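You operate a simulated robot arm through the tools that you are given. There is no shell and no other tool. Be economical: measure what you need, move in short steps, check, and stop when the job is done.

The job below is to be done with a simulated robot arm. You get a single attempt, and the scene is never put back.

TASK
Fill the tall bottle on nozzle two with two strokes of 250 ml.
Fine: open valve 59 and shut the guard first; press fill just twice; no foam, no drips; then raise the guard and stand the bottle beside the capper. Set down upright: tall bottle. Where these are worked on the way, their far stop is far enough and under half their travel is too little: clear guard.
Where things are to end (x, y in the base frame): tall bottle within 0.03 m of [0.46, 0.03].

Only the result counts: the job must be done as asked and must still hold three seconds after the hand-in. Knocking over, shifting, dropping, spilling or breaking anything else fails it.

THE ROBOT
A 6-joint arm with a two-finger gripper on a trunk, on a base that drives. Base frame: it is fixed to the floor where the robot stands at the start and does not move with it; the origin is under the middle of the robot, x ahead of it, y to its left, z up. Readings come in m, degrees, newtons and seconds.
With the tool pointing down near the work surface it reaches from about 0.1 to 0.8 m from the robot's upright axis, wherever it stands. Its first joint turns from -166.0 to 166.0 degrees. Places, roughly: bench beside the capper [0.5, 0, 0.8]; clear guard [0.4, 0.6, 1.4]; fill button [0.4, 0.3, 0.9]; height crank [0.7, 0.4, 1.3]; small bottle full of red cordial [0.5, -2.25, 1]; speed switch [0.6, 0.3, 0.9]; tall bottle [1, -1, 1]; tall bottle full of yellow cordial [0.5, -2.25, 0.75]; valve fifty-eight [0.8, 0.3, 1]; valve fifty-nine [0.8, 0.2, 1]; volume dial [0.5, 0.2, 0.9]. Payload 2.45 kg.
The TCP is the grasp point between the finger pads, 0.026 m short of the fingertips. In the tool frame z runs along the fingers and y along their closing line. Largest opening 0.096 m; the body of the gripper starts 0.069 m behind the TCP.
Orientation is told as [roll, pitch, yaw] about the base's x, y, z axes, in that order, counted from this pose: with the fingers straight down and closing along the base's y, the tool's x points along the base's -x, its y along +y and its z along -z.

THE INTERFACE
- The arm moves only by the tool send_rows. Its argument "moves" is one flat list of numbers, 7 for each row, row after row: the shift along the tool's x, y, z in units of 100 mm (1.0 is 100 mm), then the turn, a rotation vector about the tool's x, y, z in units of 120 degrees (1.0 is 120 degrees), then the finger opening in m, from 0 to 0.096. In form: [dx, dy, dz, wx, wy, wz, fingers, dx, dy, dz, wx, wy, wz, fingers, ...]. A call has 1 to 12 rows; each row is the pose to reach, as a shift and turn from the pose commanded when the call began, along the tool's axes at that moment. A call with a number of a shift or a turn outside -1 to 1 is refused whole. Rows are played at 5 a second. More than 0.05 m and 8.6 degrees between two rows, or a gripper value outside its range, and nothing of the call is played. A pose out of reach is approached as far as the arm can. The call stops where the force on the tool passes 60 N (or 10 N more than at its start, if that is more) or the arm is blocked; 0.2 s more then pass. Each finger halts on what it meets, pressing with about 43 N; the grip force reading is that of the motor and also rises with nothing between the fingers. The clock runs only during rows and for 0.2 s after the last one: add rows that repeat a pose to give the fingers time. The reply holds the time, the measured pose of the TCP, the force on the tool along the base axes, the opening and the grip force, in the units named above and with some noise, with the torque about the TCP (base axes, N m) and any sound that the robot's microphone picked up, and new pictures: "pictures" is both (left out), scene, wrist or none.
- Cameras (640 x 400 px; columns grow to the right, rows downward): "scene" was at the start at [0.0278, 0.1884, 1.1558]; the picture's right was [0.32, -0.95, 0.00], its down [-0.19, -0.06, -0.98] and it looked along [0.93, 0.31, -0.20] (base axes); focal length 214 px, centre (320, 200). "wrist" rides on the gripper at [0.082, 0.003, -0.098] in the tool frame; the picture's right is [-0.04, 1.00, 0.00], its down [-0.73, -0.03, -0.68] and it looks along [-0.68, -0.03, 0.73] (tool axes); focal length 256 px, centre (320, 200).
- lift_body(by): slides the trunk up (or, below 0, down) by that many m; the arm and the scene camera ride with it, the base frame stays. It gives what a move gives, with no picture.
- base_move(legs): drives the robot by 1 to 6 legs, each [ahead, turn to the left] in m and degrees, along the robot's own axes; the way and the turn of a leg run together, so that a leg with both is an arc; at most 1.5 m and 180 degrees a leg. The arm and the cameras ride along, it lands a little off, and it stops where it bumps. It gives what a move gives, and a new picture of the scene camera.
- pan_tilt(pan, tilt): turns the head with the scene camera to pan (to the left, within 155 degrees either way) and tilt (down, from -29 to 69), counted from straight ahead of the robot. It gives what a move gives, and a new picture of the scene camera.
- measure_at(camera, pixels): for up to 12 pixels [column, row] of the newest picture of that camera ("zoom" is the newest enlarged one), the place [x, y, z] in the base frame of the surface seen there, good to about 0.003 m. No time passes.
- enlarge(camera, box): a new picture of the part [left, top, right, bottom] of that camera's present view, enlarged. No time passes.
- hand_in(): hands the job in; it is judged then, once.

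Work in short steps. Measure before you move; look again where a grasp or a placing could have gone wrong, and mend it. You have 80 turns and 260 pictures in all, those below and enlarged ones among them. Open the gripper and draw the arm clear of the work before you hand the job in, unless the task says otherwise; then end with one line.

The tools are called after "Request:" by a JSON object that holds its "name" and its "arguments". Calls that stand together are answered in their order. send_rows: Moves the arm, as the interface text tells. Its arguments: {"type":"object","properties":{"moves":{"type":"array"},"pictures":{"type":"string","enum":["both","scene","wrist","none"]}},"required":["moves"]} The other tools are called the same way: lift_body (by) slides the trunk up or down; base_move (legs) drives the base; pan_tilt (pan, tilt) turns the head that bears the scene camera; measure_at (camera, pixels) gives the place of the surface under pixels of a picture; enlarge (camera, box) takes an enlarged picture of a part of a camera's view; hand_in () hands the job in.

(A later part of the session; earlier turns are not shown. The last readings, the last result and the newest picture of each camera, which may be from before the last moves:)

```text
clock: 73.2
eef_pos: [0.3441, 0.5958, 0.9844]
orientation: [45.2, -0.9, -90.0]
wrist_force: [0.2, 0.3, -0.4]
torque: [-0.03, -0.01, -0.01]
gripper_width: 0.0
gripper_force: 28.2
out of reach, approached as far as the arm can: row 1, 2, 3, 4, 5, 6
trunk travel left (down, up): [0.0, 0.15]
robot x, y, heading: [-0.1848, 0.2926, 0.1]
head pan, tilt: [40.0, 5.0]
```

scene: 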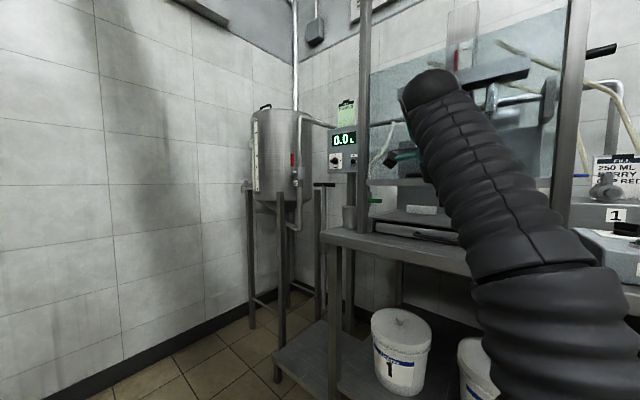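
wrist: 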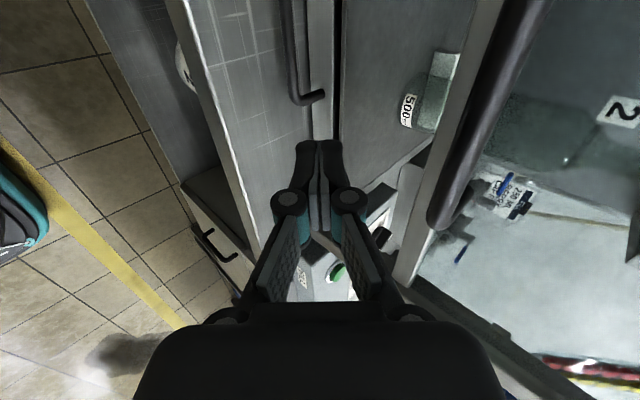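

The arm jumped lower and slid off the handle; the guard stayed. Measure handle and back out before returning above it.

Request:
{"name": "measure_at", "arguments": {"camera": "wrist", "pixels": [[520, 30], [490, 100], [450, 190], [440, 220], [310, 95]]}}

Request:
{"name": "enlarge", "arguments": {"camera": "scene", "box": [340, 80, 580, 280]}}

```text
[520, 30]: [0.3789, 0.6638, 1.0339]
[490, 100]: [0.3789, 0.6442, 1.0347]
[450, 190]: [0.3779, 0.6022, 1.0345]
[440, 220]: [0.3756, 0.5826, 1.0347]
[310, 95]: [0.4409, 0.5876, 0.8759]
```

```text
2.00 times, centred on (460, 180) of scene
```

zoom: 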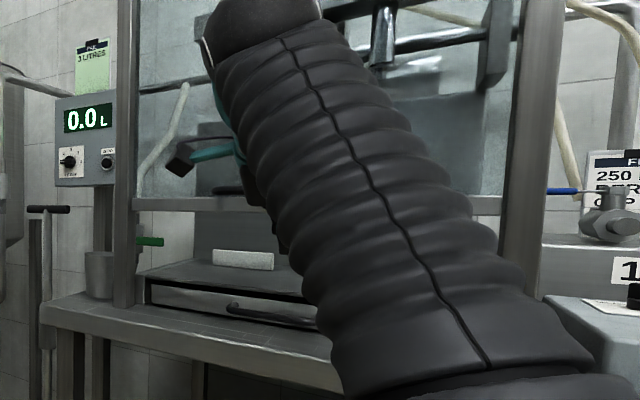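

Handle is at z=1.034. I back out 0.09 m, lower the arm slightly with the present tilt, then raise the trunk to come above the handle.

Request:
{"name": "send_rows", "arguments": {"moves": [0, -0.32, -0.32, 0, 0, 0, 0, 0.1, -0.64, -0.64, 0, 0, 0, 0, 0.2, -0.8, -0.48, 0, 0, 0, 0, 0.3, -0.95, -0.33, 0, 0, 0, 0], "pictures": "none"}}

Request:
{"name": "lift_body", "arguments": {"by": 0.15}}

Request:
{"name": "send_rows", "arguments": {"moves": [0, 0, 0, 0, 0, 0, 0], "pictures": "both"}}

```text
clock: 74.2
eef_pos: [0.2436, 0.6379, 0.9938]
orientation: [44.0, -1.4, -90.4]
wrist_force: [-0.5, -0.5, 0.2]
torque: [0.02, 0.01, -0.06]
gripper_width: 0.0002
gripper_force: 28.6
out of reach, approached as far as the arm can: row 1, 2, 3, 4
trunk travel left (down, up): [0.0, 0.15]
robot x, y, heading: [-0.1854, 0.2909, 0.2]
head pan, tilt: [40.0, 5.0]
```

```text
clock: 76.0
eef_pos: [0.2447, 0.6382, 1.1419]
orientation: [44.1, -1.4, -90.4]
wrist_force: [0.6, -0.5, 0.3]
torque: [0.02, 0.0, 0.03]
gripper_width: 0.0
gripper_force: 28.3
trunk travel left (down, up): [-0.15, 0.0]
robot x, y, heading: [-0.1894, 0.2896, 0.1]
head pan, tilt: [40.0, 5.0]
```

```text
clock: 76.4
eef_pos: [0.2443, 0.6389, 1.1425]
orientation: [44.2, -1.5, -90.5]
wrist_force: [-0.1, 1.0, 0.3]
torque: [-0.01, -0.01, 0.01]
gripper_width: 0.0
gripper_force: 28.2
trunk travel left (down, up): [-0.15, 0.0]
robot x, y, heading: [-0.1842, 0.2922, -0.0]
head pan, tilt: [40.0, 5.0]
```

scene: 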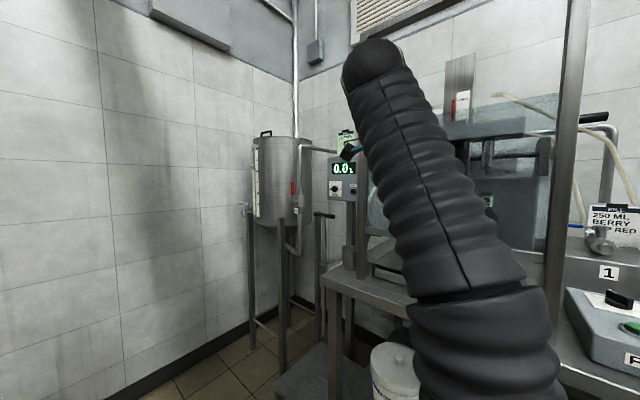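
wrist: 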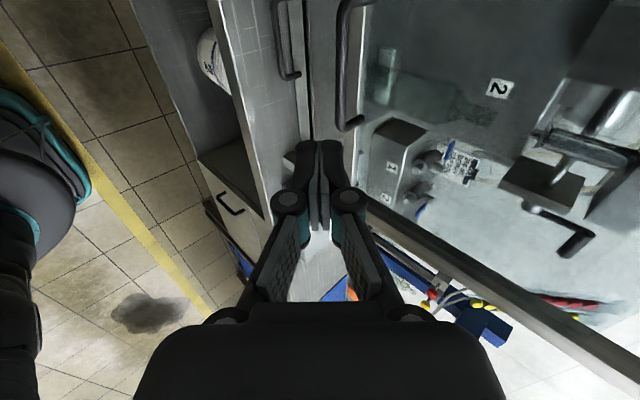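

Above the handle now. Move forward over it (tip to x≈0.39), lowering slightly.

Request:
{"name": "send_rows", "arguments": {"moves": [0, 0.2, 0.2, 0, 0, 0, 0, 0, 0.45, 0.45, 0, 0, 0, 0, 0, 0.7, 0.7, 0, 0, 0, 0, 0, 0.9, 0.9, 0, 0, 0, 0], "pictures": "none"}}

Request:
{"name": "send_rows", "arguments": {"moves": [0, -0.15, 0.15, 0, 0, 0, 0, 0, -0.3, 0.3, 0, 0, 0, 0], "pictures": "wrist"}}

```text
clock: 77.4
eef_pos: [0.3539, 0.6244, 1.1067]
orientation: [44.0, -1.6, -90.5]
wrist_force: [-0.4, 0.6, 0.3]
torque: [-0.05, -0.04, -0.05]
gripper_width: 0.0001
gripper_force: 28.4
out of reach, approached as far as the arm can: row 1, 2, 3, 4
trunk travel left (down, up): [-0.15, 0.0]
robot x, y, heading: [-0.1885, 0.2953, 0.1]
head pan, tilt: [40.0, 5.0]
```

```text
clock: 78.0
eef_pos: [0.3587, 0.6326, 1.1001]
orientation: [43.9, -1.4, -90.4]
wrist_force: [0.3, -0.3, 0.2]
torque: [-0.03, -0.01, 0.01]
gripper_width: 0.0001
gripper_force: 27.9
out of reach, approached as far as the arm can: row 1, 2
trunk travel left (down, up): [-0.15, 0.0]
robot x, y, heading: [-0.1859, 0.2942, 0.1]
head pan, tilt: [40.0, 5.0]
```

wrist: 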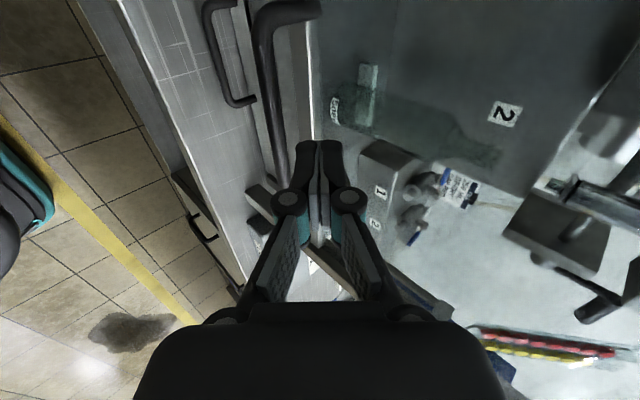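

Tip x≈0.378 is only at the bar's middle; advance 0.018 m further, then press with the trunk.

Request:
{"name": "send_rows", "arguments": {"moves": [0, 0.13, 0.13, 0, 0, 0, 0], "pictures": "none"}}

Request:
{"name": "lift_body", "arguments": {"by": -0.15}}

Request:
{"name": "send_rows", "arguments": {"moves": [0, 0, 0, 0, 0, 0, 0], "pictures": "both"}}

```text
clock: 78.4
eef_pos: [0.3762, 0.6291, 1.095]
orientation: [44.0, -1.4, -90.4]
wrist_force: [-0.8, 0.5, -0.3]
torque: [0.01, -0.02, 0.01]
gripper_width: 0.0
gripper_force: 28.3
out of reach, approached as far as the arm can: row 1
trunk travel left (down, up): [-0.15, 0.0]
robot x, y, heading: [-0.1843, 0.2912, 0.1]
head pan, tilt: [40.0, 5.0]
```

```text
clock: 79.9
eef_pos: [0.3757, 0.6285, 0.9594]
orientation: [45.6, -0.5, -90.3]
wrist_force: [1.5, 2.9, 10.9]
torque: [0.17, -0.15, -0.01]
gripper_width: 0.0
gripper_force: 28.3
trunk travel left (down, up): [-0.006, 0.144]
robot x, y, heading: [-0.1803, 0.29, 0.2]
head pan, tilt: [40.0, 5.0]
stopped: the force on the tool passed its limit at 73 N (the readings are from after the stop); the commanded pose is now the measured one
```

```text
clock: 80.3
eef_pos: [0.3746, 0.6285, 0.96]
orientation: [45.5, -0.7, -90.2]
wrist_force: [2.7, 3.0, 14.0]
torque: [0.18, -0.18, 0.02]
gripper_width: 0.0001
gripper_force: 27.7
trunk travel left (down, up): [-0.006, 0.144]
robot x, y, heading: [-0.1851, 0.2875, 0.2]
head pan, tilt: [40.0, 5.0]
```

scene: 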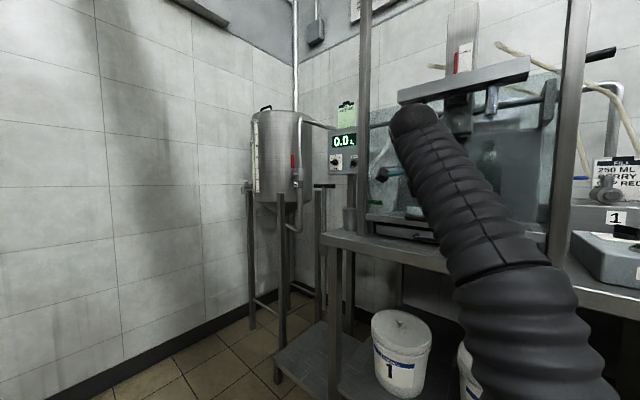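
wrist: 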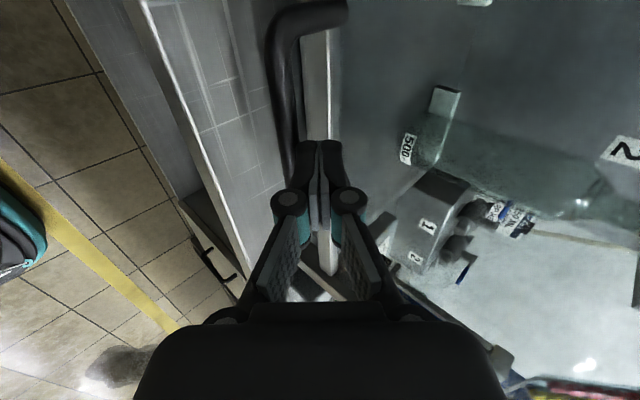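

A firm stop was hit (73 N). I measure the handle and rail to see whether the guard is at its bottom stop.

Request:
{"name": "measure_at", "arguments": {"camera": "wrist", "pixels": [[275, 60], [285, 120], [290, 170], [318, 80], [320, 110], [300, 15], [230, 100], [190, 60]]}}

Request:
{"name": "enlarge", "arguments": {"camera": "scene", "box": [320, 160, 480, 260]}}

```text
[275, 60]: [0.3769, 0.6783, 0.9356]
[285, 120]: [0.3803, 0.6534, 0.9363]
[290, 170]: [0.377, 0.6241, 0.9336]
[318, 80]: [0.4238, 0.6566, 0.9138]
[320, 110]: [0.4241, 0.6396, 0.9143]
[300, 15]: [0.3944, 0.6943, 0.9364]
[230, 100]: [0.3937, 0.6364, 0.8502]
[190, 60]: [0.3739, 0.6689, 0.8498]
```

```text
4.00 times, centred on (400, 210) of scene
```

zoom: 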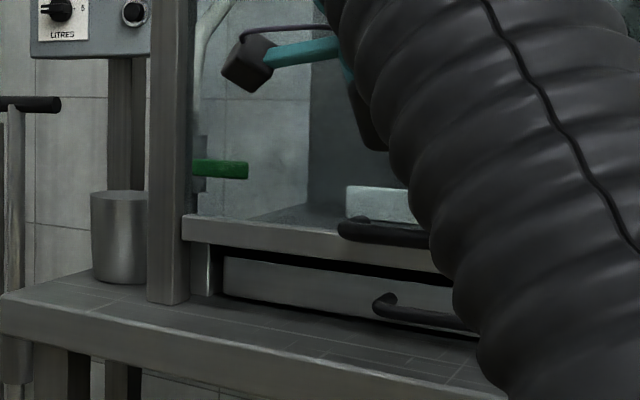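

The guard is at its bottom stop (handle 0.935, rail on the tray). Release upward with the trunk and back out, then head for the fill button.

Request:
{"name": "lift_body", "arguments": {"by": 0.144}}

Request:
{"name": "send_rows", "arguments": {"moves": [0, -0.2, -0.2, 0, 0, 0, 0, 0, -0.5, -0.5, 0, 0, 0, 0, -0.2, -0.7, -0.7, 0, 0, 0, 0, -0.5, -0.8, -0.8, 0, 0, 0, 0, -1, -0.8, -0.8, 0, 0, 0, 0], "pictures": "none"}}

Request:
{"name": "send_rows", "arguments": {"moves": [-0.3, 0, 0, 0.06, 0, 0, 0, -0.6, 0, 0, 0.12, 0, 0, 0, -1, 0, 0, 0.18, 0, 0, 0, -1, 0, 0, 0.24, 0, 0, 0, -1, 0, 0, 0.3, 0, 0, 0, -1, 0, 0, 0.37, 0, 0, 0], "pictures": "both"}}

```text
clock: 82.0
eef_pos: [0.3761, 0.6285, 1.1015]
orientation: [45.2, -0.7, -90.2]
wrist_force: [-0.5, 0.0, 0.0]
torque: [0.0, 0.02, 0.01]
gripper_width: 0.0001
gripper_force: 28.4
trunk travel left (down, up): [-0.15, 0.0]
robot x, y, heading: [-0.1811, 0.2914, 0.5]
head pan, tilt: [40.0, 5.0]
```

```text
clock: 83.2
eef_pos: [0.2635, 0.5292, 1.096]
orientation: [45.3, -0.7, -90.1]
wrist_force: [0.4, 1.0, -1.0]
torque: [-0.04, 0.01, -0.03]
gripper_width: 0.0002
gripper_force: 28.4
trunk travel left (down, up): [-0.15, 0.0]
robot x, y, heading: [-0.1854, 0.2915, 0.3]
head pan, tilt: [40.0, 5.0]
```

```text
clock: 84.6
eef_pos: [0.2478, 0.4239, 1.0139]
orientation: [1.6, -0.2, -90.1]
wrist_force: [-0.6, 0.2, 0.2]
torque: [0.0, -0.03, 0.0]
gripper_width: 0.0001
gripper_force: 28.4
out of reach, approached as far as the arm can: row 4, 5, 6
trunk travel left (down, up): [-0.15, 0.0]
robot x, y, heading: [-0.1806, 0.2905, 0.2]
head pan, tilt: [40.0, 5.0]
```

scene: 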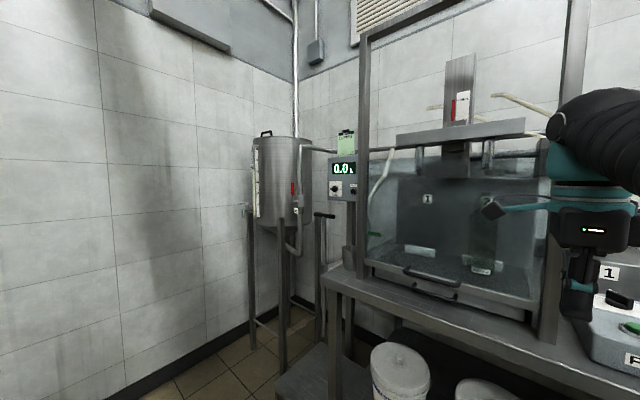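
wrist: 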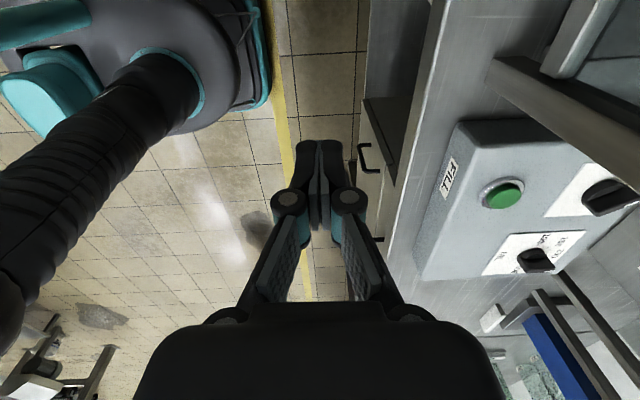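

Guard is shut. Now turn the hand -90° about its axis (camera toward the robot) while shifting to y≈0.31.

Request:
{"name": "send_rows", "arguments": {"moves": [-0.1, 0, 0, 0, 0, -0.068, 0, -0.2, 0, 0, 0, 0, -0.136, 0, -0.3, 0, 0, 0, 0, -0.204, 0, -0.4, 0, 0, 0, 0, -0.272, 0, -0.5, 0, 0, 0, 0, -0.34, 0, -0.6, 0, 0, 0, 0, -0.409, 0, -0.7, 0, 0, 0, 0, -0.477, 0, -0.8, 0, 0, 0, 0, -0.545, 0, -0.9, 0, 0, 0, 0, -0.613, 0, -1, 0, 0, 0, 0, -0.681, 0, -1, 0, 0, 0, 0, -0.75, 0], "pictures": "wrist"}}

Request:
{"name": "pan_tilt", "arguments": {"pan": 22, "tilt": 8}}

```text
clock: 87.0
eef_pos: [0.248, 0.3235, 1.0152]
orientation: [-0.6, -1.2, -0.1]
wrist_force: [0.2, -0.8, 0.3]
torque: [0.0, 0.01, -0.01]
gripper_width: 0.0002
gripper_force: 28.2
out of reach, approached as far as the arm can: row 2, 4, 5
trunk travel left (down, up): [-0.15, 0.0]
robot x, y, heading: [-0.1821, 0.2897, 0.2]
head pan, tilt: [40.0, 5.0]
```

wrist: 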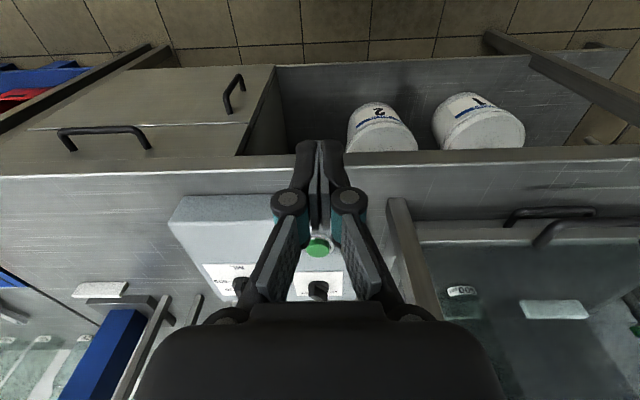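

```text
clock: 87.8
eef_pos: [0.2465, 0.3235, 1.0158]
orientation: [-0.6, -1.3, -0.3]
wrist_force: [0.5, 0.9, 0.4]
torque: [0.0, 0.01, 0.01]
gripper_width: 0.0002
gripper_force: 28.0
trunk travel left (down, up): [-0.15, 0.0]
robot x, y, heading: [-0.1863, 0.2925, 0.2]
head pan, tilt: [22.0, 8.0]
```

scene: 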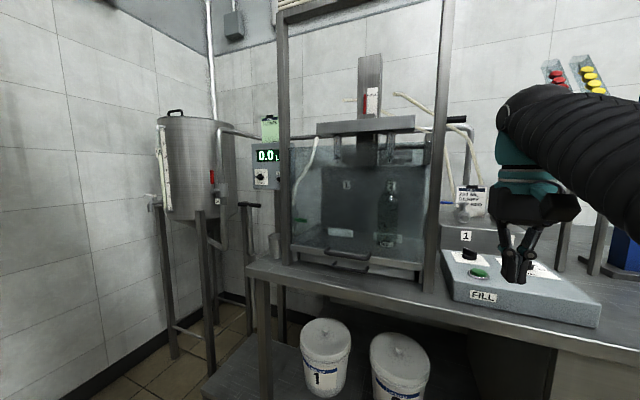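

Good overview with the whole guard window visible. Measure the button and move over it at height.

Request:
{"name": "measure_at", "arguments": {"camera": "scene", "pixels": [[478, 271], [472, 272], [485, 273], [479, 275], [388, 212], [388, 240], [391, 160], [391, 190]]}}

Request:
{"name": "send_rows", "arguments": {"moves": [-0.35, -0.1, 0.02, 0, 0, 0, 0, -0.7, -0.15, 0.04, 0, 0, 0, 0, -1, -0.15, 0.06, 0, 0, 0, 0], "pictures": "none"}}

Request:
{"name": "send_rows", "arguments": {"moves": [-0.35, 0, 0.05, 0, 0, 0, 0, -0.7, 0, 0.1, 0, 0, 0, 0, -0.89, 0, 0.1, 0, 0, 0, 0], "pictures": "wrist"}}

```text
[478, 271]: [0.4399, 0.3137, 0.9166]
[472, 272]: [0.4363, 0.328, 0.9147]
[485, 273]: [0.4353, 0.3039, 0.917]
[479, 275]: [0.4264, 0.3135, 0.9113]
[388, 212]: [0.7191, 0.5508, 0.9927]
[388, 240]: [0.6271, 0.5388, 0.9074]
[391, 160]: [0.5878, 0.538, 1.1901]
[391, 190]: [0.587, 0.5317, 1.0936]
```

```text
clock: 88.7
eef_pos: [0.3433, 0.3076, 0.9954]
orientation: [-0.6, -1.3, -0.2]
wrist_force: [-0.5, -0.8, -0.3]
torque: [-0.02, -0.05, -0.02]
gripper_width: 0.0
gripper_force: 28.4
out of reach, approached as far as the arm can: row 1, 2, 3
trunk travel left (down, up): [-0.15, 0.0]
robot x, y, heading: [-0.1849, 0.2927, 0.1]
head pan, tilt: [22.0, 8.0]
```

```text
clock: 89.5
eef_pos: [0.4168, 0.3064, 0.9602]
orientation: [-0.6, -1.1, -0.3]
wrist_force: [-1.2, -0.1, 0.5]
torque: [-0.01, -0.02, -0.01]
gripper_width: 0.0
gripper_force: 28.3
out of reach, approached as far as the arm can: row 1, 2, 3
trunk travel left (down, up): [-0.15, 0.0]
robot x, y, heading: [-0.1868, 0.2917, 0.3]
head pan, tilt: [22.0, 8.0]
```

wrist: 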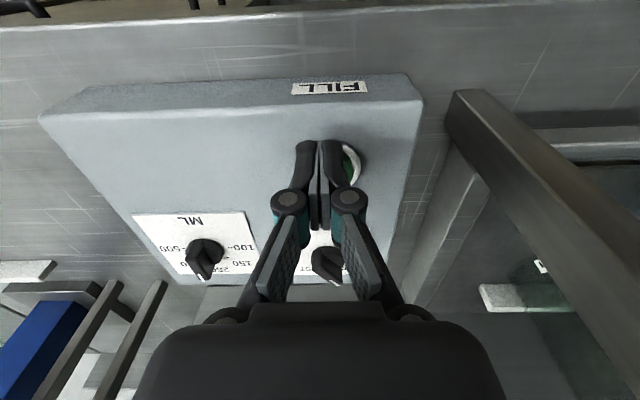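

The TCP dropped to z=0.960 near the panel; check button position from the wrist view first.

Request:
{"name": "measure_at", "arguments": {"camera": "wrist", "pixels": [[348, 155], [350, 170], [352, 180], [358, 165], [345, 147]]}}

Request:
{"name": "enlarge", "arguments": {"camera": "wrist", "box": [270, 110, 400, 210]}}

```text
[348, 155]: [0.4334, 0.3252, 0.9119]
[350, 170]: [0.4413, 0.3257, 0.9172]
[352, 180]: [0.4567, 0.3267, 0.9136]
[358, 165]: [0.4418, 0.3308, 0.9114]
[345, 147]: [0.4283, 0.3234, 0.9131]
```

```text
4.00 times, centred on (335, 160) of wrist
```

zoom: 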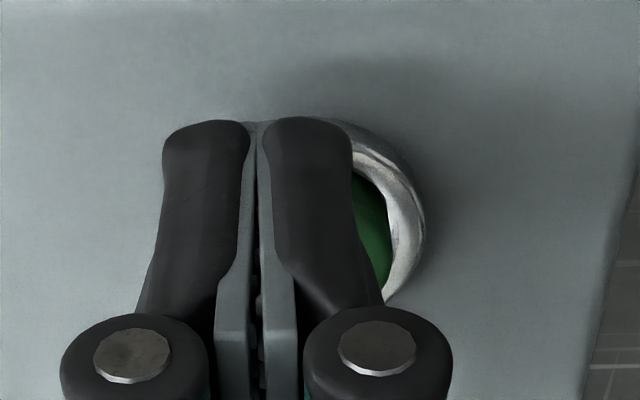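

Button centre ≈(0.440,0.311). At this reach the arm is height-limited, so to press cleanly I back the hand off and drive the base 0.1 m ahead.

Request:
{"name": "send_rows", "arguments": {"moves": [0.3, 0, -0.1, 0, 0, 0, 0, 0.7, 0, -0.3, 0, 0, 0, 0, 1, 0, -0.4, 0, 0, 0, 0], "pictures": "none"}}

Request:
{"name": "base_move", "arguments": {"legs": [[0.1, 0]]}}

```text
clock: 90.2
eef_pos: [0.3158, 0.3068, 0.998]
orientation: [-0.7, -0.8, -0.2]
wrist_force: [0.5, -1.3, -1.7]
torque: [0.02, 0.06, 0.02]
gripper_width: 0.0
gripper_force: 28.2
trunk travel left (down, up): [-0.15, 0.0]
robot x, y, heading: [-0.1854, 0.2918, 0.1]
head pan, tilt: [22.0, 8.0]
```

```text
clock: 91.4
eef_pos: [0.4135, 0.3075, 0.9989]
orientation: [-0.6, -1.0, -0.1]
wrist_force: [0.4, 0.1, -0.6]
torque: [0.0, 0.02, 0.01]
gripper_width: 0.0002
gripper_force: 28.7
trunk travel left (down, up): [-0.15, 0.0]
robot x, y, heading: [-0.0821, 0.2953, 0.2]
head pan, tilt: [22.0, 8.0]
```

scene: 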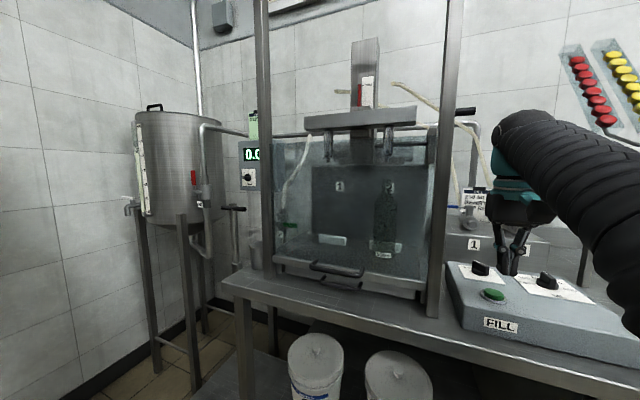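

Now hover over the button at z≈0.965.

Request:
{"name": "send_rows", "arguments": {"moves": [-0.15, 0.02, 0.15, 0, 0, 0, 0, -0.265, 0.035, 0.34, 0, 0, 0, 0], "pictures": "wrist"}}

Request:
{"name": "enlarge", "arguments": {"camera": "wrist", "box": [250, 100, 400, 220]}}

Request:
{"name": "enlarge", "arguments": {"camera": "scene", "box": [330, 120, 450, 270]}}

```text
clock: 92.0
eef_pos: [0.4403, 0.3121, 0.9636]
orientation: [-0.6, -1.0, -0.1]
wrist_force: [-0.4, 0.2, 0.0]
torque: [0.01, -0.02, -0.02]
gripper_width: 0.0
gripper_force: 28.6
trunk travel left (down, up): [-0.15, 0.0]
robot x, y, heading: [-0.0844, 0.2911, 0.5]
head pan, tilt: [22.0, 8.0]
```

wrist: 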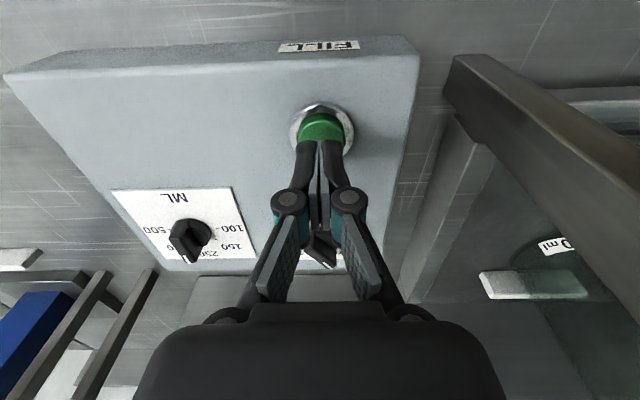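

```text
3.33 times, centred on (325, 160) of wrist
```

zoom: 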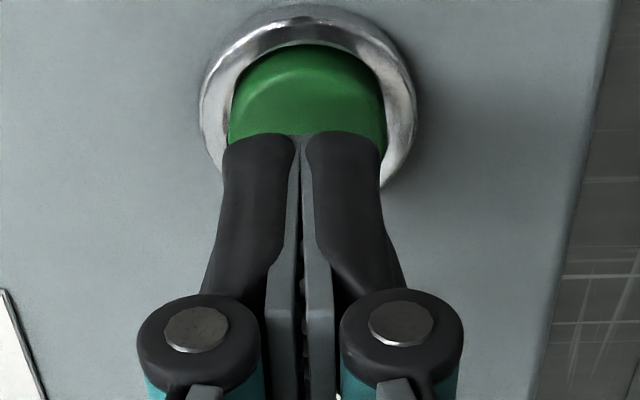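

```text
2.67 times, centred on (390, 195) of scene
```

zoom: 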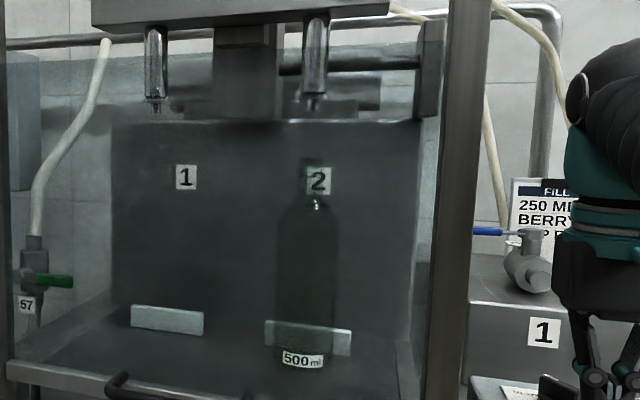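

Fingers are over the button; bottle stands under nozzle 2 below the TALL setting. First press: down 26 mm and straight back up, listening for sound.

Request:
{"name": "send_rows", "arguments": {"moves": [0.03, 0, 0.12, 0, 0, 0, 0, 0.03, 0, 0.2, 0, 0, 0, 0, 0.03, 0, 0.26, 0, 0, 0, 0, 0.03, 0, 0.1, 0, 0, 0, 0, 0.03, 0, -0.05, 0, 0, 0, 0], "pictures": "scene"}}

Request:
{"name": "enlarge", "arguments": {"camera": "scene", "box": [330, 120, 450, 270]}}

```text
clock: 93.2
eef_pos: [0.4381, 0.3116, 0.9711]
orientation: [-0.6, -1.0, -0.1]
wrist_force: [-0.1, -0.1, 1.0]
torque: [-0.05, -0.04, -0.03]
gripper_width: 0.0002
gripper_force: 28.3
trunk travel left (down, up): [-0.15, 0.0]
robot x, y, heading: [-0.0835, 0.2916, 0.2]
head pan, tilt: [22.0, 8.0]
heard: click
```

scene: 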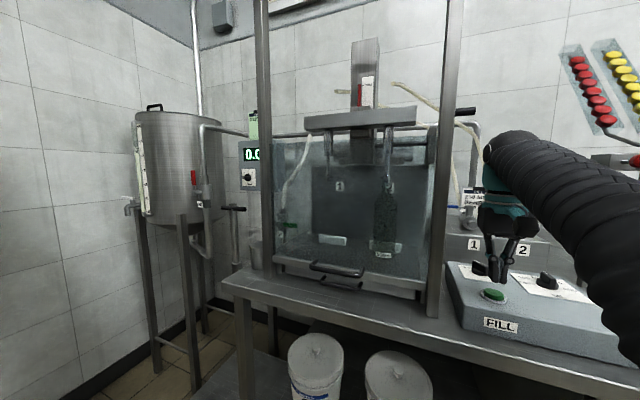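

```text
2.67 times, centred on (390, 195) of scene
```

zoom: 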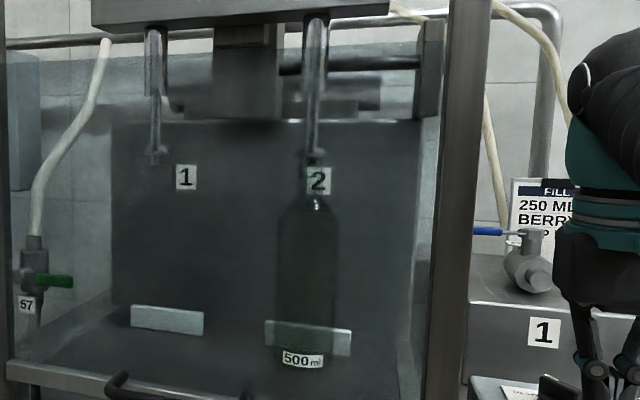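

Click heard; the nozzles came down into the bottle neck and the stroke is running. I wait and watch.

Request:
{"name": "send_rows", "arguments": {"moves": [0, 0, 0, 0, 0, 0, 0, 0, 0, 0, 0, 0, 0, 0, 0, 0, 0, 0, 0, 0, 0, 0, 0, 0, 0, 0, 0, 0, 0, 0, 0, 0, 0, 0, 0, 0, 0, 0, 0, 0, 0, 0, 0, 0, 0, 0, 0, 0, 0, 0, 0, 0, 0, 0, 0, 0, 0, 0, 0, 0, 0, 0, 0, 0, 0, 0, 0, 0, 0, 0, 0, 0, 0, 0, 0, 0, 0, 0, 0, 0, 0, 0, 0, 0], "pictures": "none"}}

Request:
{"name": "enlarge", "arguments": {"camera": "scene", "box": [330, 120, 450, 270]}}

Request:
{"name": "send_rows", "arguments": {"moves": [0, 0, 0, 0, 0, 0, 0, 0, 0, 0, 0, 0, 0, 0, 0, 0, 0, 0, 0, 0, 0, 0, 0, 0, 0, 0, 0, 0, 0, 0, 0, 0, 0, 0, 0, 0, 0, 0, 0, 0, 0, 0, 0, 0, 0, 0, 0, 0, 0, 0, 0, 0, 0, 0, 0, 0, 0, 0, 0, 0, 0, 0, 0, 0, 0, 0, 0, 0, 0, 0, 0, 0, 0, 0, 0, 0, 0, 0, 0, 0, 0, 0, 0, 0], "pictures": "none"}}

Request:
{"name": "enlarge", "arguments": {"camera": "scene", "box": [330, 120, 450, 270]}}

```text
clock: 95.8
eef_pos: [0.4395, 0.3117, 0.971]
orientation: [-0.6, -0.9, -0.2]
wrist_force: [-0.2, 0.3, -0.2]
torque: [0.01, 0.0, 0.01]
gripper_width: 0.0
gripper_force: 28.4
trunk travel left (down, up): [-0.15, 0.0]
robot x, y, heading: [-0.0864, 0.293, 0.4]
head pan, tilt: [22.0, 8.0]
```

```text
2.67 times, centred on (390, 195) of scene
```

zoom: 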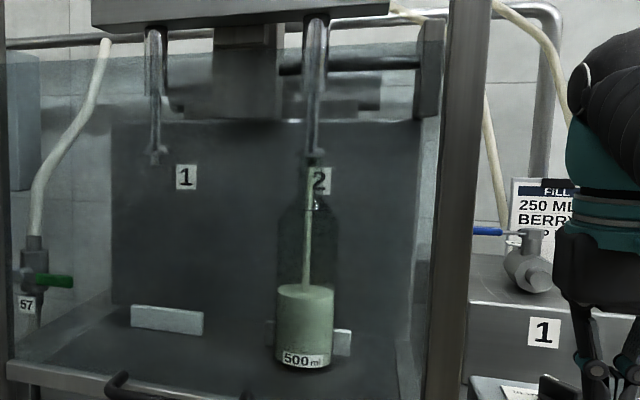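

```text
clock: 98.4
eef_pos: [0.4393, 0.3116, 0.9707]
orientation: [-0.6, -1.0, -0.3]
wrist_force: [0.8, 0.2, -0.2]
torque: [0.02, 0.0, -0.01]
gripper_width: 0.0
gripper_force: 28.3
trunk travel left (down, up): [-0.15, 0.0]
robot x, y, heading: [-0.0864, 0.2911, 0.2]
head pan, tilt: [22.0, 8.0]
```

```text
2.67 times, centred on (390, 195) of scene
```

zoom: 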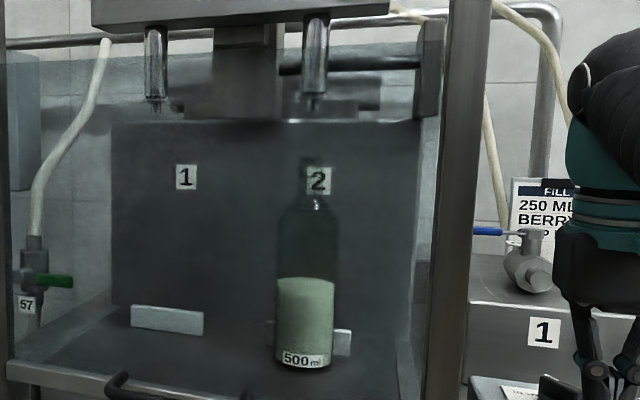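

First stroke complete, nozzles back up, no foam. Second press now, same depth.

Request:
{"name": "send_rows", "arguments": {"moves": [0, 0, 0.15, 0, 0, 0, 0, 0, 0, 0.25, 0, 0, 0, 0, 0, 0, 0.31, 0, 0, 0, 0, 0, 0, 0.15, 0, 0, 0, 0, 0, 0, 0, 0, 0, 0, 0], "pictures": "none"}}

Request:
{"name": "send_rows", "arguments": {"moves": [0, 0, -0.2, 0, 0, 0, 0, 0, 0, -0.2, 0, 0, 0, 0, 0, 0, -0.2, 0, 0, 0, 0, 0, 0, -0.2, 0, 0, 0, 0, 0, 0, -0.2, 0, 0, 0, 0, 0, 0, -0.2, 0, 0, 0, 0, 0, 0, -0.2, 0, 0, 0, 0, 0, 0, -0.2, 0, 0, 0, 0, 0, 0, -0.2, 0, 0, 0, 0, 0, 0, -0.2, 0, 0, 0, 0, 0, 0, -0.2, 0, 0, 0, 0, 0, 0, -0.2, 0, 0, 0, 0], "pictures": "none"}}

Request:
{"name": "send_rows", "arguments": {"moves": [0, 0, 0, 0, 0, 0, 0, 0, 0, 0, 0, 0, 0, 0, 0, 0, 0, 0, 0, 0, 0, 0, 0, 0, 0, 0, 0, 0, 0, 0, 0, 0, 0, 0, 0, 0, 0, 0, 0, 0, 0, 0, 0, 0, 0, 0, 0, 0, 0, 0, 0, 0, 0, 0, 0, 0, 0, 0, 0, 0, 0, 0, 0, 0, 0, 0, 0, 0, 0, 0, 0, 0, 0, 0, 0, 0, 0, 0, 0, 0, 0, 0, 0, 0], "pictures": "none"}}

Request:
{"name": "enlarge", "arguments": {"camera": "scene", "box": [330, 120, 450, 270]}}

```text
clock: 99.6
eef_pos: [0.4379, 0.3114, 0.9699]
orientation: [-0.5, -1.0, -0.2]
wrist_force: [-0.4, 0.1, 0.5]
torque: [-0.01, -0.02, 0.0]
gripper_width: 0.0
gripper_force: 28.5
trunk travel left (down, up): [-0.15, 0.0]
robot x, y, heading: [-0.0892, 0.2899, 0.3]
head pan, tilt: [22.0, 8.0]
```

```text
clock: 102.2
eef_pos: [0.4365, 0.3113, 0.9878]
orientation: [-0.6, -0.9, -0.2]
wrist_force: [0.7, 0.4, -0.2]
torque: [0.01, -0.01, 0.0]
gripper_width: 0.0003
gripper_force: 28.3
trunk travel left (down, up): [-0.15, 0.0]
robot x, y, heading: [-0.0835, 0.2922, 0.4]
head pan, tilt: [22.0, 8.0]
```

```text
clock: 104.8
eef_pos: [0.437, 0.312, 0.9881]
orientation: [-0.6, -0.9, -0.2]
wrist_force: [-0.1, 0.5, 0.0]
torque: [0.01, -0.04, 0.01]
gripper_width: 0.0
gripper_force: 28.7
trunk travel left (down, up): [-0.15, 0.0]
robot x, y, heading: [-0.0847, 0.2946, 0.0]
head pan, tilt: [22.0, 8.0]
```

```text
2.67 times, centred on (390, 195) of scene
```

zoom: 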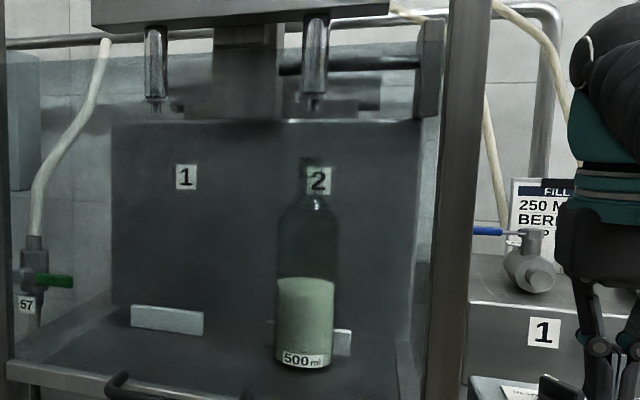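

No click this time and the level is unchanged (half): the press was a hair too shallow, so it didn't register. Press again to z≈0.936.

Request:
{"name": "send_rows", "arguments": {"moves": [0, 0, 0.3, 0, 0, 0, 0, 0, 0, 0.45, 0, 0, 0, 0, 0, 0, 0.53, 0, 0, 0, 0, 0, 0, 0.3, 0, 0, 0, 0, 0, 0, 0.1, 0, 0, 0, 0], "pictures": "none"}}

Request:
{"name": "enlarge", "arguments": {"camera": "scene", "box": [330, 120, 450, 270]}}

```text
clock: 106.0
eef_pos: [0.4358, 0.3124, 0.9807]
orientation: [-0.5, -0.9, -0.1]
wrist_force: [0.2, 0.7, 1.0]
torque: [0.0, 0.02, -0.01]
gripper_width: 0.0001
gripper_force: 28.9
trunk travel left (down, up): [-0.15, 0.0]
robot x, y, heading: [-0.0841, 0.2906, 0.4]
head pan, tilt: [22.0, 8.0]
heard: click
```

```text
2.67 times, centred on (390, 195) of scene
```

zoom: 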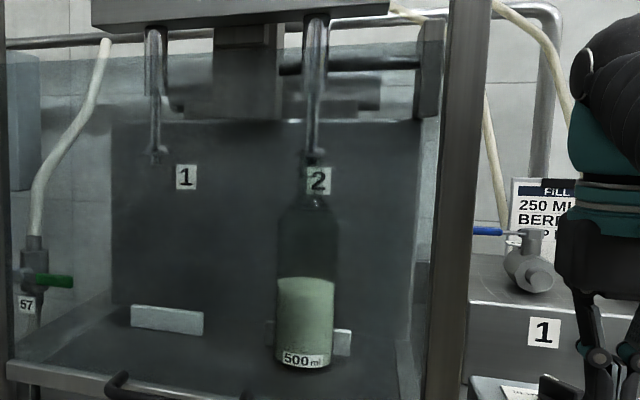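

Click heard, the nozzle is down for stroke two. Meanwhile I retreat the hand from the panel and wait for the stroke to finish.

Request:
{"name": "send_rows", "arguments": {"moves": [0.3, 0, 0, 0, 0, 0, 0, 0.7, 0, 0, 0, 0, 0, 0, 1, 0, 0, 0, 0, 0, 0, 1, 0, 0, 0, 0, 0, 0, 1, 0, 0, 0, 0, 0, 0, 1, 0, 0, 0, 0, 0, 0, 1, 0, 0, 0, 0, 0, 0, 1, 0, 0, 0, 0, 0, 0, 1, 0, 0, 0, 0, 0, 0, 1, 0, 0, 0, 0, 0, 0, 1, 0, 0, 0, 0, 0, 0, 1, 0, 0, 0, 0, 0, 0], "pictures": "none"}}

Request:
{"name": "base_move", "arguments": {"legs": [[-0.1, 0]]}}

Request:
{"name": "send_rows", "arguments": {"moves": [0, 0, 0, 0, 0, 0.068, 0.04, 0, 0, 0, 0, 0, 0.136, 0.04, 0, 0, 0, 0, 0, 0.204, 0.04, 0, 0, 0, 0, 0, 0.272, 0.04, 0, 0, 0, 0, 0, 0.34, 0.04, 0, 0, 0, 0, 0, 0.409, 0.04, 0, 0.2, 0, 0, 0, 0.477, 0.04, 0, 0.4, 0, 0, 0, 0.545, 0.04, 0, 0.6, 0, 0, 0, 0.613, 0.04, 0, 0.8, 0, 0, 0, 0.681, 0.04, 0, 1, 0, 0, 0, 0.75, 0.04], "pictures": "scene"}}

Request:
{"name": "enlarge", "arguments": {"camera": "scene", "box": [330, 120, 450, 270]}}

```text
clock: 108.6
eef_pos: [0.3381, 0.3094, 0.9791]
orientation: [-0.6, -0.9, -0.2]
wrist_force: [-0.5, 0.5, 0.4]
torque: [0.0, 0.04, 0.04]
gripper_width: 0.0002
gripper_force: 28.2
trunk travel left (down, up): [-0.15, 0.0]
robot x, y, heading: [-0.0872, 0.2905, 0.0]
head pan, tilt: [22.0, 8.0]
```

```text
clock: 109.8
eef_pos: [0.235, 0.3106, 0.9797]
orientation: [-0.5, -0.9, 0.0]
wrist_force: [-0.7, -0.1, -0.3]
torque: [-0.01, -0.02, -0.03]
gripper_width: 0.0
gripper_force: 28.4
trunk travel left (down, up): [-0.15, 0.0]
robot x, y, heading: [-0.1908, 0.2958, 0.4]
head pan, tilt: [22.0, 8.0]
```

scene: 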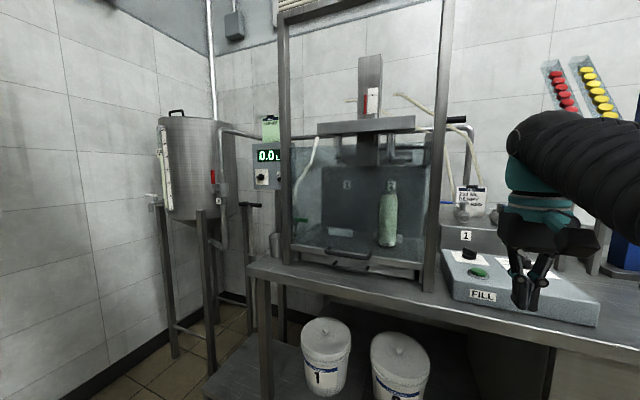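

```text
clock: 112.2
eef_pos: [0.2379, 0.4088, 0.9793]
orientation: [1.1, -0.6, -90.3]
wrist_force: [-0.5, 0.4, -0.5]
torque: [0.0, 0.02, 0.04]
gripper_width: 0.04
gripper_force: 0.0
trunk travel left (down, up): [-0.15, 0.0]
robot x, y, heading: [-0.1895, 0.29, 0.3]
head pan, tilt: [22.0, 8.0]
```

scene: 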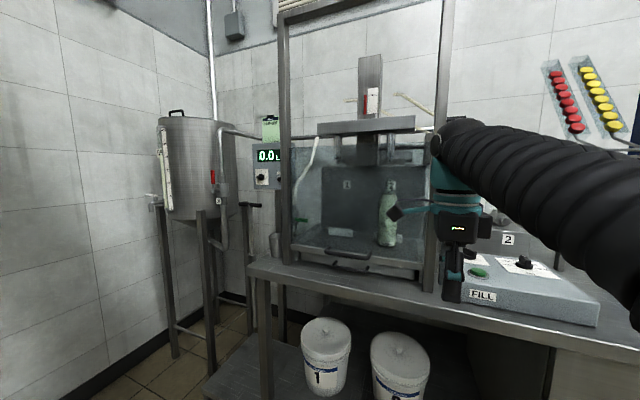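

```text
2.67 times, centred on (390, 195) of scene
```

zoom: 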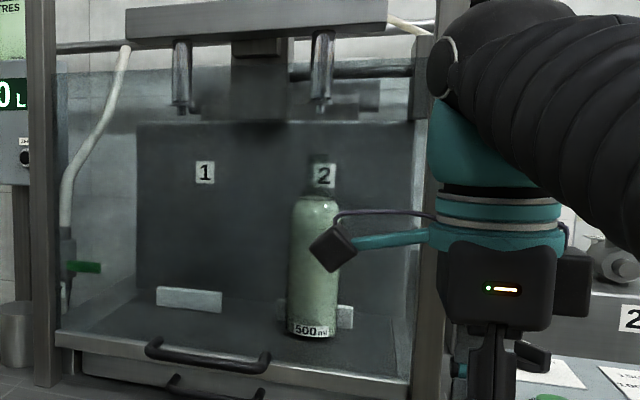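

Bottle is full to the shoulder, nozzles up, no foam. Now move to in front of the guard handle and tilt the tool to about 45°.

Request:
{"name": "send_rows", "arguments": {"moves": [0.3, 0, -0.2, -0.06, 0, 0, 0.03, 0.6, 0, -0.4, -0.12, 0, 0, 0.03, 0.9, 0, -0.6, -0.18, 0, 0, 0.03, 1, 0, -0.8, -0.24, 0, 0, 0.03, 1, 0.1, -1, -0.3, 0, 0, 0.03, 1, 0.2, -1, -0.36, 0, 0, 0.03], "pictures": "none"}}

Request:
{"name": "send_rows", "arguments": {"moves": [0.4, 0, 0, 0, 0, 0, 0.03, 0.8, 0, 0, 0, 0, 0, 0.03, 1, 0, 0, 0, 0, 0, 0.03], "pictures": "wrist"}}

```text
clock: 113.5
eef_pos: [0.2538, 0.51, 1.0758]
orientation: [44.2, -0.6, -90.0]
wrist_force: [-0.2, 0.4, -0.2]
torque: [-0.03, 0.0, -0.02]
gripper_width: 0.0299
gripper_force: 0.1
trunk travel left (down, up): [-0.15, 0.0]
robot x, y, heading: [-0.1862, 0.2905, 0.1]
head pan, tilt: [22.0, 8.0]
```

```text
clock: 114.3
eef_pos: [0.252, 0.6117, 1.0775]
orientation: [44.2, -0.5, -90.1]
wrist_force: [0.7, 0.3, 0.0]
torque: [0.03, 0.03, 0.02]
gripper_width: 0.0298
gripper_force: 0.1
trunk travel left (down, up): [-0.15, 0.0]
robot x, y, heading: [-0.1899, 0.2897, 0.6]
head pan, tilt: [22.0, 8.0]
```

wrist: 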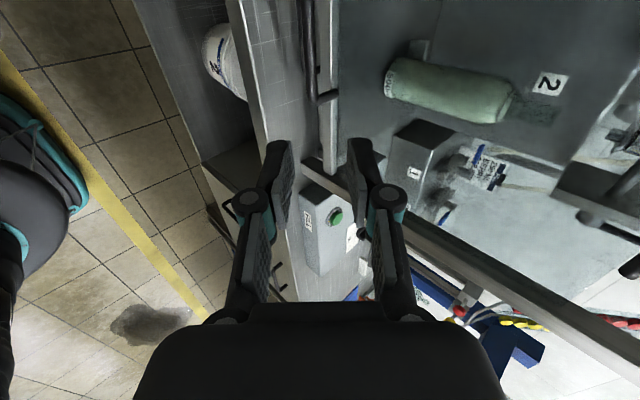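

Now lower the trunk fully and move to the pre-grasp (0.317, 0.63, 0.988) in front of the bar.

Request:
{"name": "lift_body", "arguments": {"by": -0.13}}

Request:
{"name": "send_rows", "arguments": {"moves": [0.1, 0.3, 0.05, 0, 0, 0, 0.03, 0.15, 0.6, 0.1, 0, 0, 0, 0.03, 0.15, 0.74, 0.15, 0, 0, 0, 0.03], "pictures": "wrist"}}

```text
clock: 115.9
eef_pos: [0.2534, 0.6112, 0.9478]
orientation: [44.1, -0.6, -90.2]
wrist_force: [-0.3, 0.2, 0.2]
torque: [0.0, 0.0, -0.01]
gripper_width: 0.0301
gripper_force: 0.0
trunk travel left (down, up): [-0.02, 0.13]
robot x, y, heading: [-0.1881, 0.2897, -0.1]
head pan, tilt: [22.0, 8.0]
```

```text
clock: 116.7
eef_pos: [0.3172, 0.6266, 0.9883]
orientation: [44.2, -0.8, -90.0]
wrist_force: [-0.9, -0.5, 0.5]
torque: [0.02, 0.02, 0.01]
gripper_width: 0.0299
gripper_force: 0.2
trunk travel left (down, up): [-0.02, 0.13]
robot x, y, heading: [-0.1887, 0.2898, 0.3]
head pan, tilt: [22.0, 8.0]
```

wrist: 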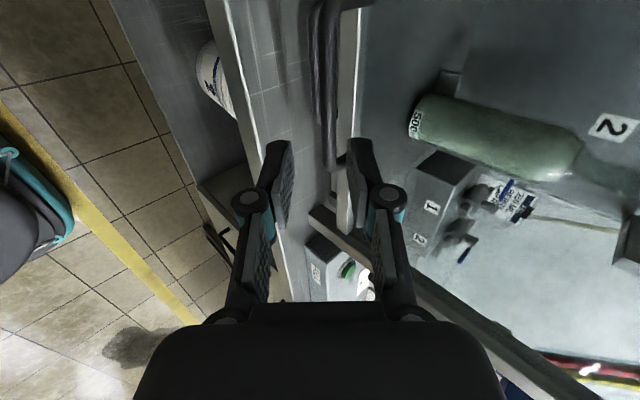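

The bar (col ≈330) is nearly centred between the fingers; offset 6 mm. Advance 0.075 m along the tool and close.

Request:
{"name": "send_rows", "arguments": {"moves": [0, 0.06, 0.3, 0, 0, 0, 0.03, 0, 0.06, 0.6, 0, 0, 0, 0.03, 0, 0.06, 0.74, 0, 0, 0, 0.03, 0, 0.06, 0.74, 0, 0, 0, 0.0, 0, 0.06, 0.74, 0, 0, 0, 0.0], "pictures": "wrist"}}

```text
clock: 117.9
eef_pos: [0.3739, 0.6285, 0.9392]
orientation: [44.0, -0.6, -90.1]
wrist_force: [-2.5, 1.5, -1.0]
torque: [0.51, 0.03, -0.54]
gripper_width: 0.0111
gripper_force: 37.7
trunk travel left (down, up): [-0.02, 0.13]
robot x, y, heading: [-0.1874, 0.291, 0.6]
head pan, tilt: [22.0, 8.0]
```

wrist: 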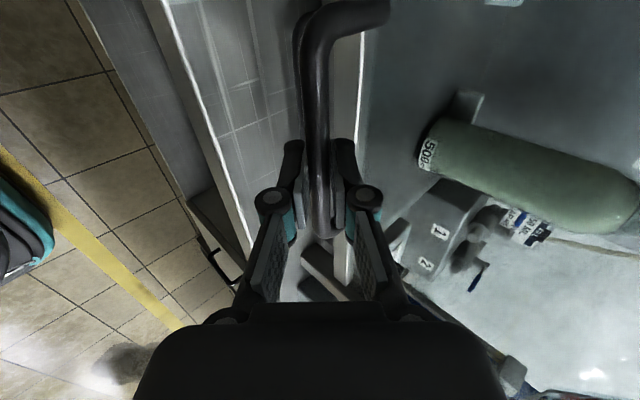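

Handle gripped (opening 11 mm). Lift with the trunk.

Request:
{"name": "lift_body", "arguments": {"by": 0.13}}

Request:
{"name": "enlarge", "arguments": {"camera": "wrist", "box": [160, 0, 640, 300]}}

```text
clock: 119.5
eef_pos: [0.3729, 0.6264, 1.0706]
orientation: [44.2, -0.6, -90.1]
wrist_force: [0.2, 3.9, 2.9]
torque: [0.04, -0.04, -0.97]
gripper_width: 0.0109
gripper_force: 38.4
trunk travel left (down, up): [-0.15, 0.0]
robot x, y, heading: [-0.188, 0.2922, 0.3]
head pan, tilt: [22.0, 8.0]
```

```text
1.33 times, centred on (400, 150) of wrist
```

zoom: 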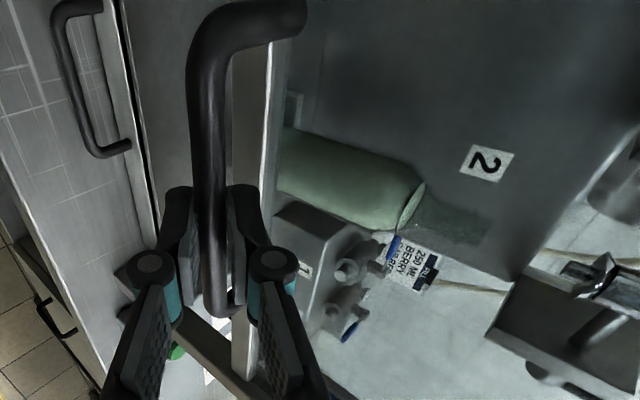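

Guard rides up. Continue upward with the arm, keeping the tilt.

Request:
{"name": "send_rows", "arguments": {"moves": [0, 0.21, -0.216, 0, 0, 0, 0, 0, 0.42, -0.43, 0, 0, 0, 0, 0, 0.63, -0.65, 0, 0, 0, 0, 0, 0.76, -0.79, 0, 0, 0, 0], "pictures": "wrist"}}

```text
clock: 120.5
eef_pos: [0.3569, 0.6168, 1.1079]
orientation: [44.1, -0.5, -90.2]
wrist_force: [-0.4, -0.5, 0.3]
torque: [0.0, 0.01, -0.03]
gripper_width: 0.0002
gripper_force: 29.0
out of reach, approached as far as the arm can: row 1, 2, 3, 4
trunk travel left (down, up): [-0.15, 0.0]
robot x, y, heading: [-0.189, 0.2938, 0.1]
head pan, tilt: [22.0, 8.0]
```

wrist: 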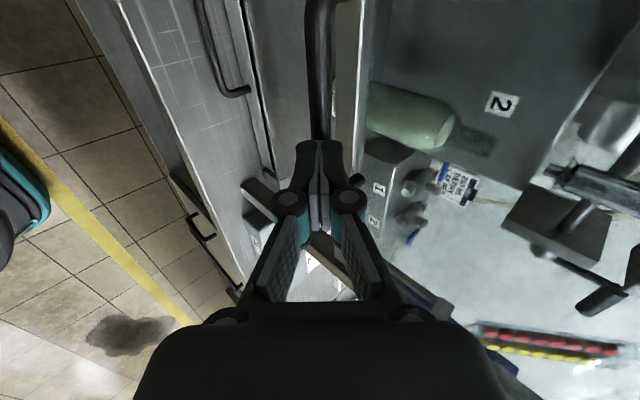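

It slipped off at the arm's height limit for this tilt (level tool reaches higher). The guard stays at about z 1.07. Back off and level the tool.

Request:
{"name": "measure_at", "arguments": {"camera": "wrist", "pixels": [[320, 60], [320, 110], [320, 20]]}}

Request:
{"name": "send_rows", "arguments": {"moves": [0, -0.25, -0.03, 0, 0, 0, 0, 0, -0.5, -0.06, 0, 0, 0, 0.03, 0, -0.75, -0.09, 0, 0, 0, 0.03, 0, -0.99, -0.125, 0, 0, 0, 0.03], "pictures": "none"}}

Request:
{"name": "send_rows", "arguments": {"moves": [0, -0.1, -0.1, -0.06, 0, 0, 0.03, 0, -0.2, -0.2, -0.12, 0, 0, 0.03, 0, -0.3, -0.3, -0.18, 0, 0, 0.03, 0, -0.4, -0.4, -0.24, 0, 0, 0.03, 0, -0.5, -0.5, -0.3, 0, 0, 0.03, 0, -0.5, -0.5, -0.36, 0, 0, 0.03], "pictures": "wrist"}}

```text
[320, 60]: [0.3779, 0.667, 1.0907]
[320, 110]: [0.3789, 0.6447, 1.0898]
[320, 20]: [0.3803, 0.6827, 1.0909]
```

```text
clock: 121.5
eef_pos: [0.2834, 0.6141, 1.0484]
orientation: [44.2, -0.7, -90.1]
wrist_force: [0.0, 0.4, 0.1]
torque: [0.0, 0.04, 0.01]
gripper_width: 0.03
gripper_force: 0.1
trunk travel left (down, up): [-0.15, 0.0]
robot x, y, heading: [-0.1887, 0.2923, -0.1]
head pan, tilt: [22.0, 8.0]
```

```text
clock: 122.9
eef_pos: [0.2151, 0.607, 1.0873]
orientation: [86.7, -1.4, -90.1]
wrist_force: [-0.6, -1.0, 0.7]
torque: [-0.01, 0.01, -0.02]
gripper_width: 0.03
gripper_force: 0.0
out of reach, approached as far as the arm can: row 6
trunk travel left (down, up): [-0.15, 0.0]
robot x, y, heading: [-0.1873, 0.2903, 0.5]
head pan, tilt: [22.0, 8.0]
```

wrist: 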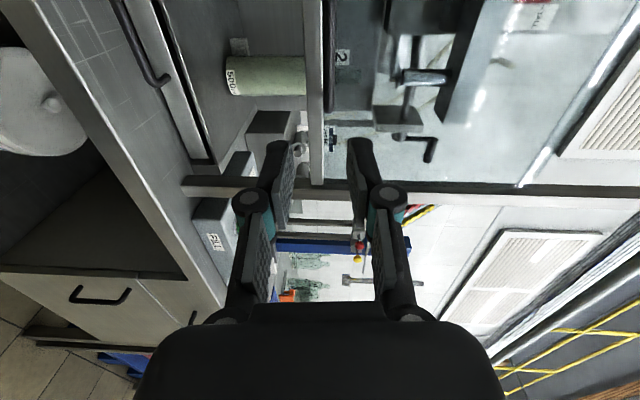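

Level now, at (0.215,0.607,1.087); handle bar at z=1.09. Advance toward it with opening 0.045.

Request:
{"name": "send_rows", "arguments": {"moves": [0.1, 0.02, 0.3, 0, 0, 0, 0.045, 0.2, 0.04, 0.6, 0, 0, 0, 0.045, 0.2, 0.05, 1, 0, 0, 0, 0.045], "pictures": "wrist"}}

```text
clock: 123.7
eef_pos: [0.3153, 0.6269, 1.0867]
orientation: [87.0, -0.9, -90.1]
wrist_force: [-0.3, 0.3, 1.4]
torque: [0.05, 0.01, 0.02]
gripper_width: 0.0455
gripper_force: 0.0
out of reach, approached as far as the arm can: row 1, 2
trunk travel left (down, up): [-0.15, 0.0]
robot x, y, heading: [-0.1871, 0.2873, 0.3]
head pan, tilt: [22.0, 8.0]
```

wrist: 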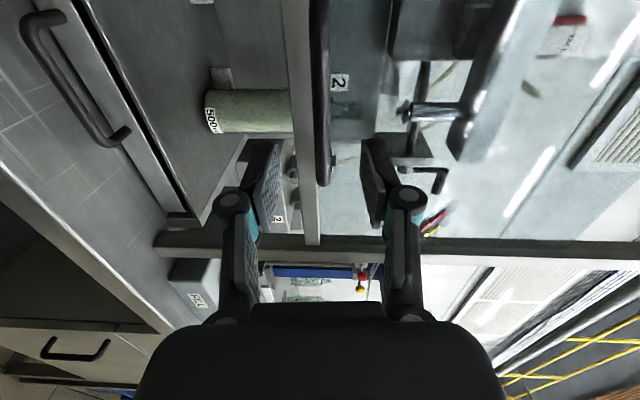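

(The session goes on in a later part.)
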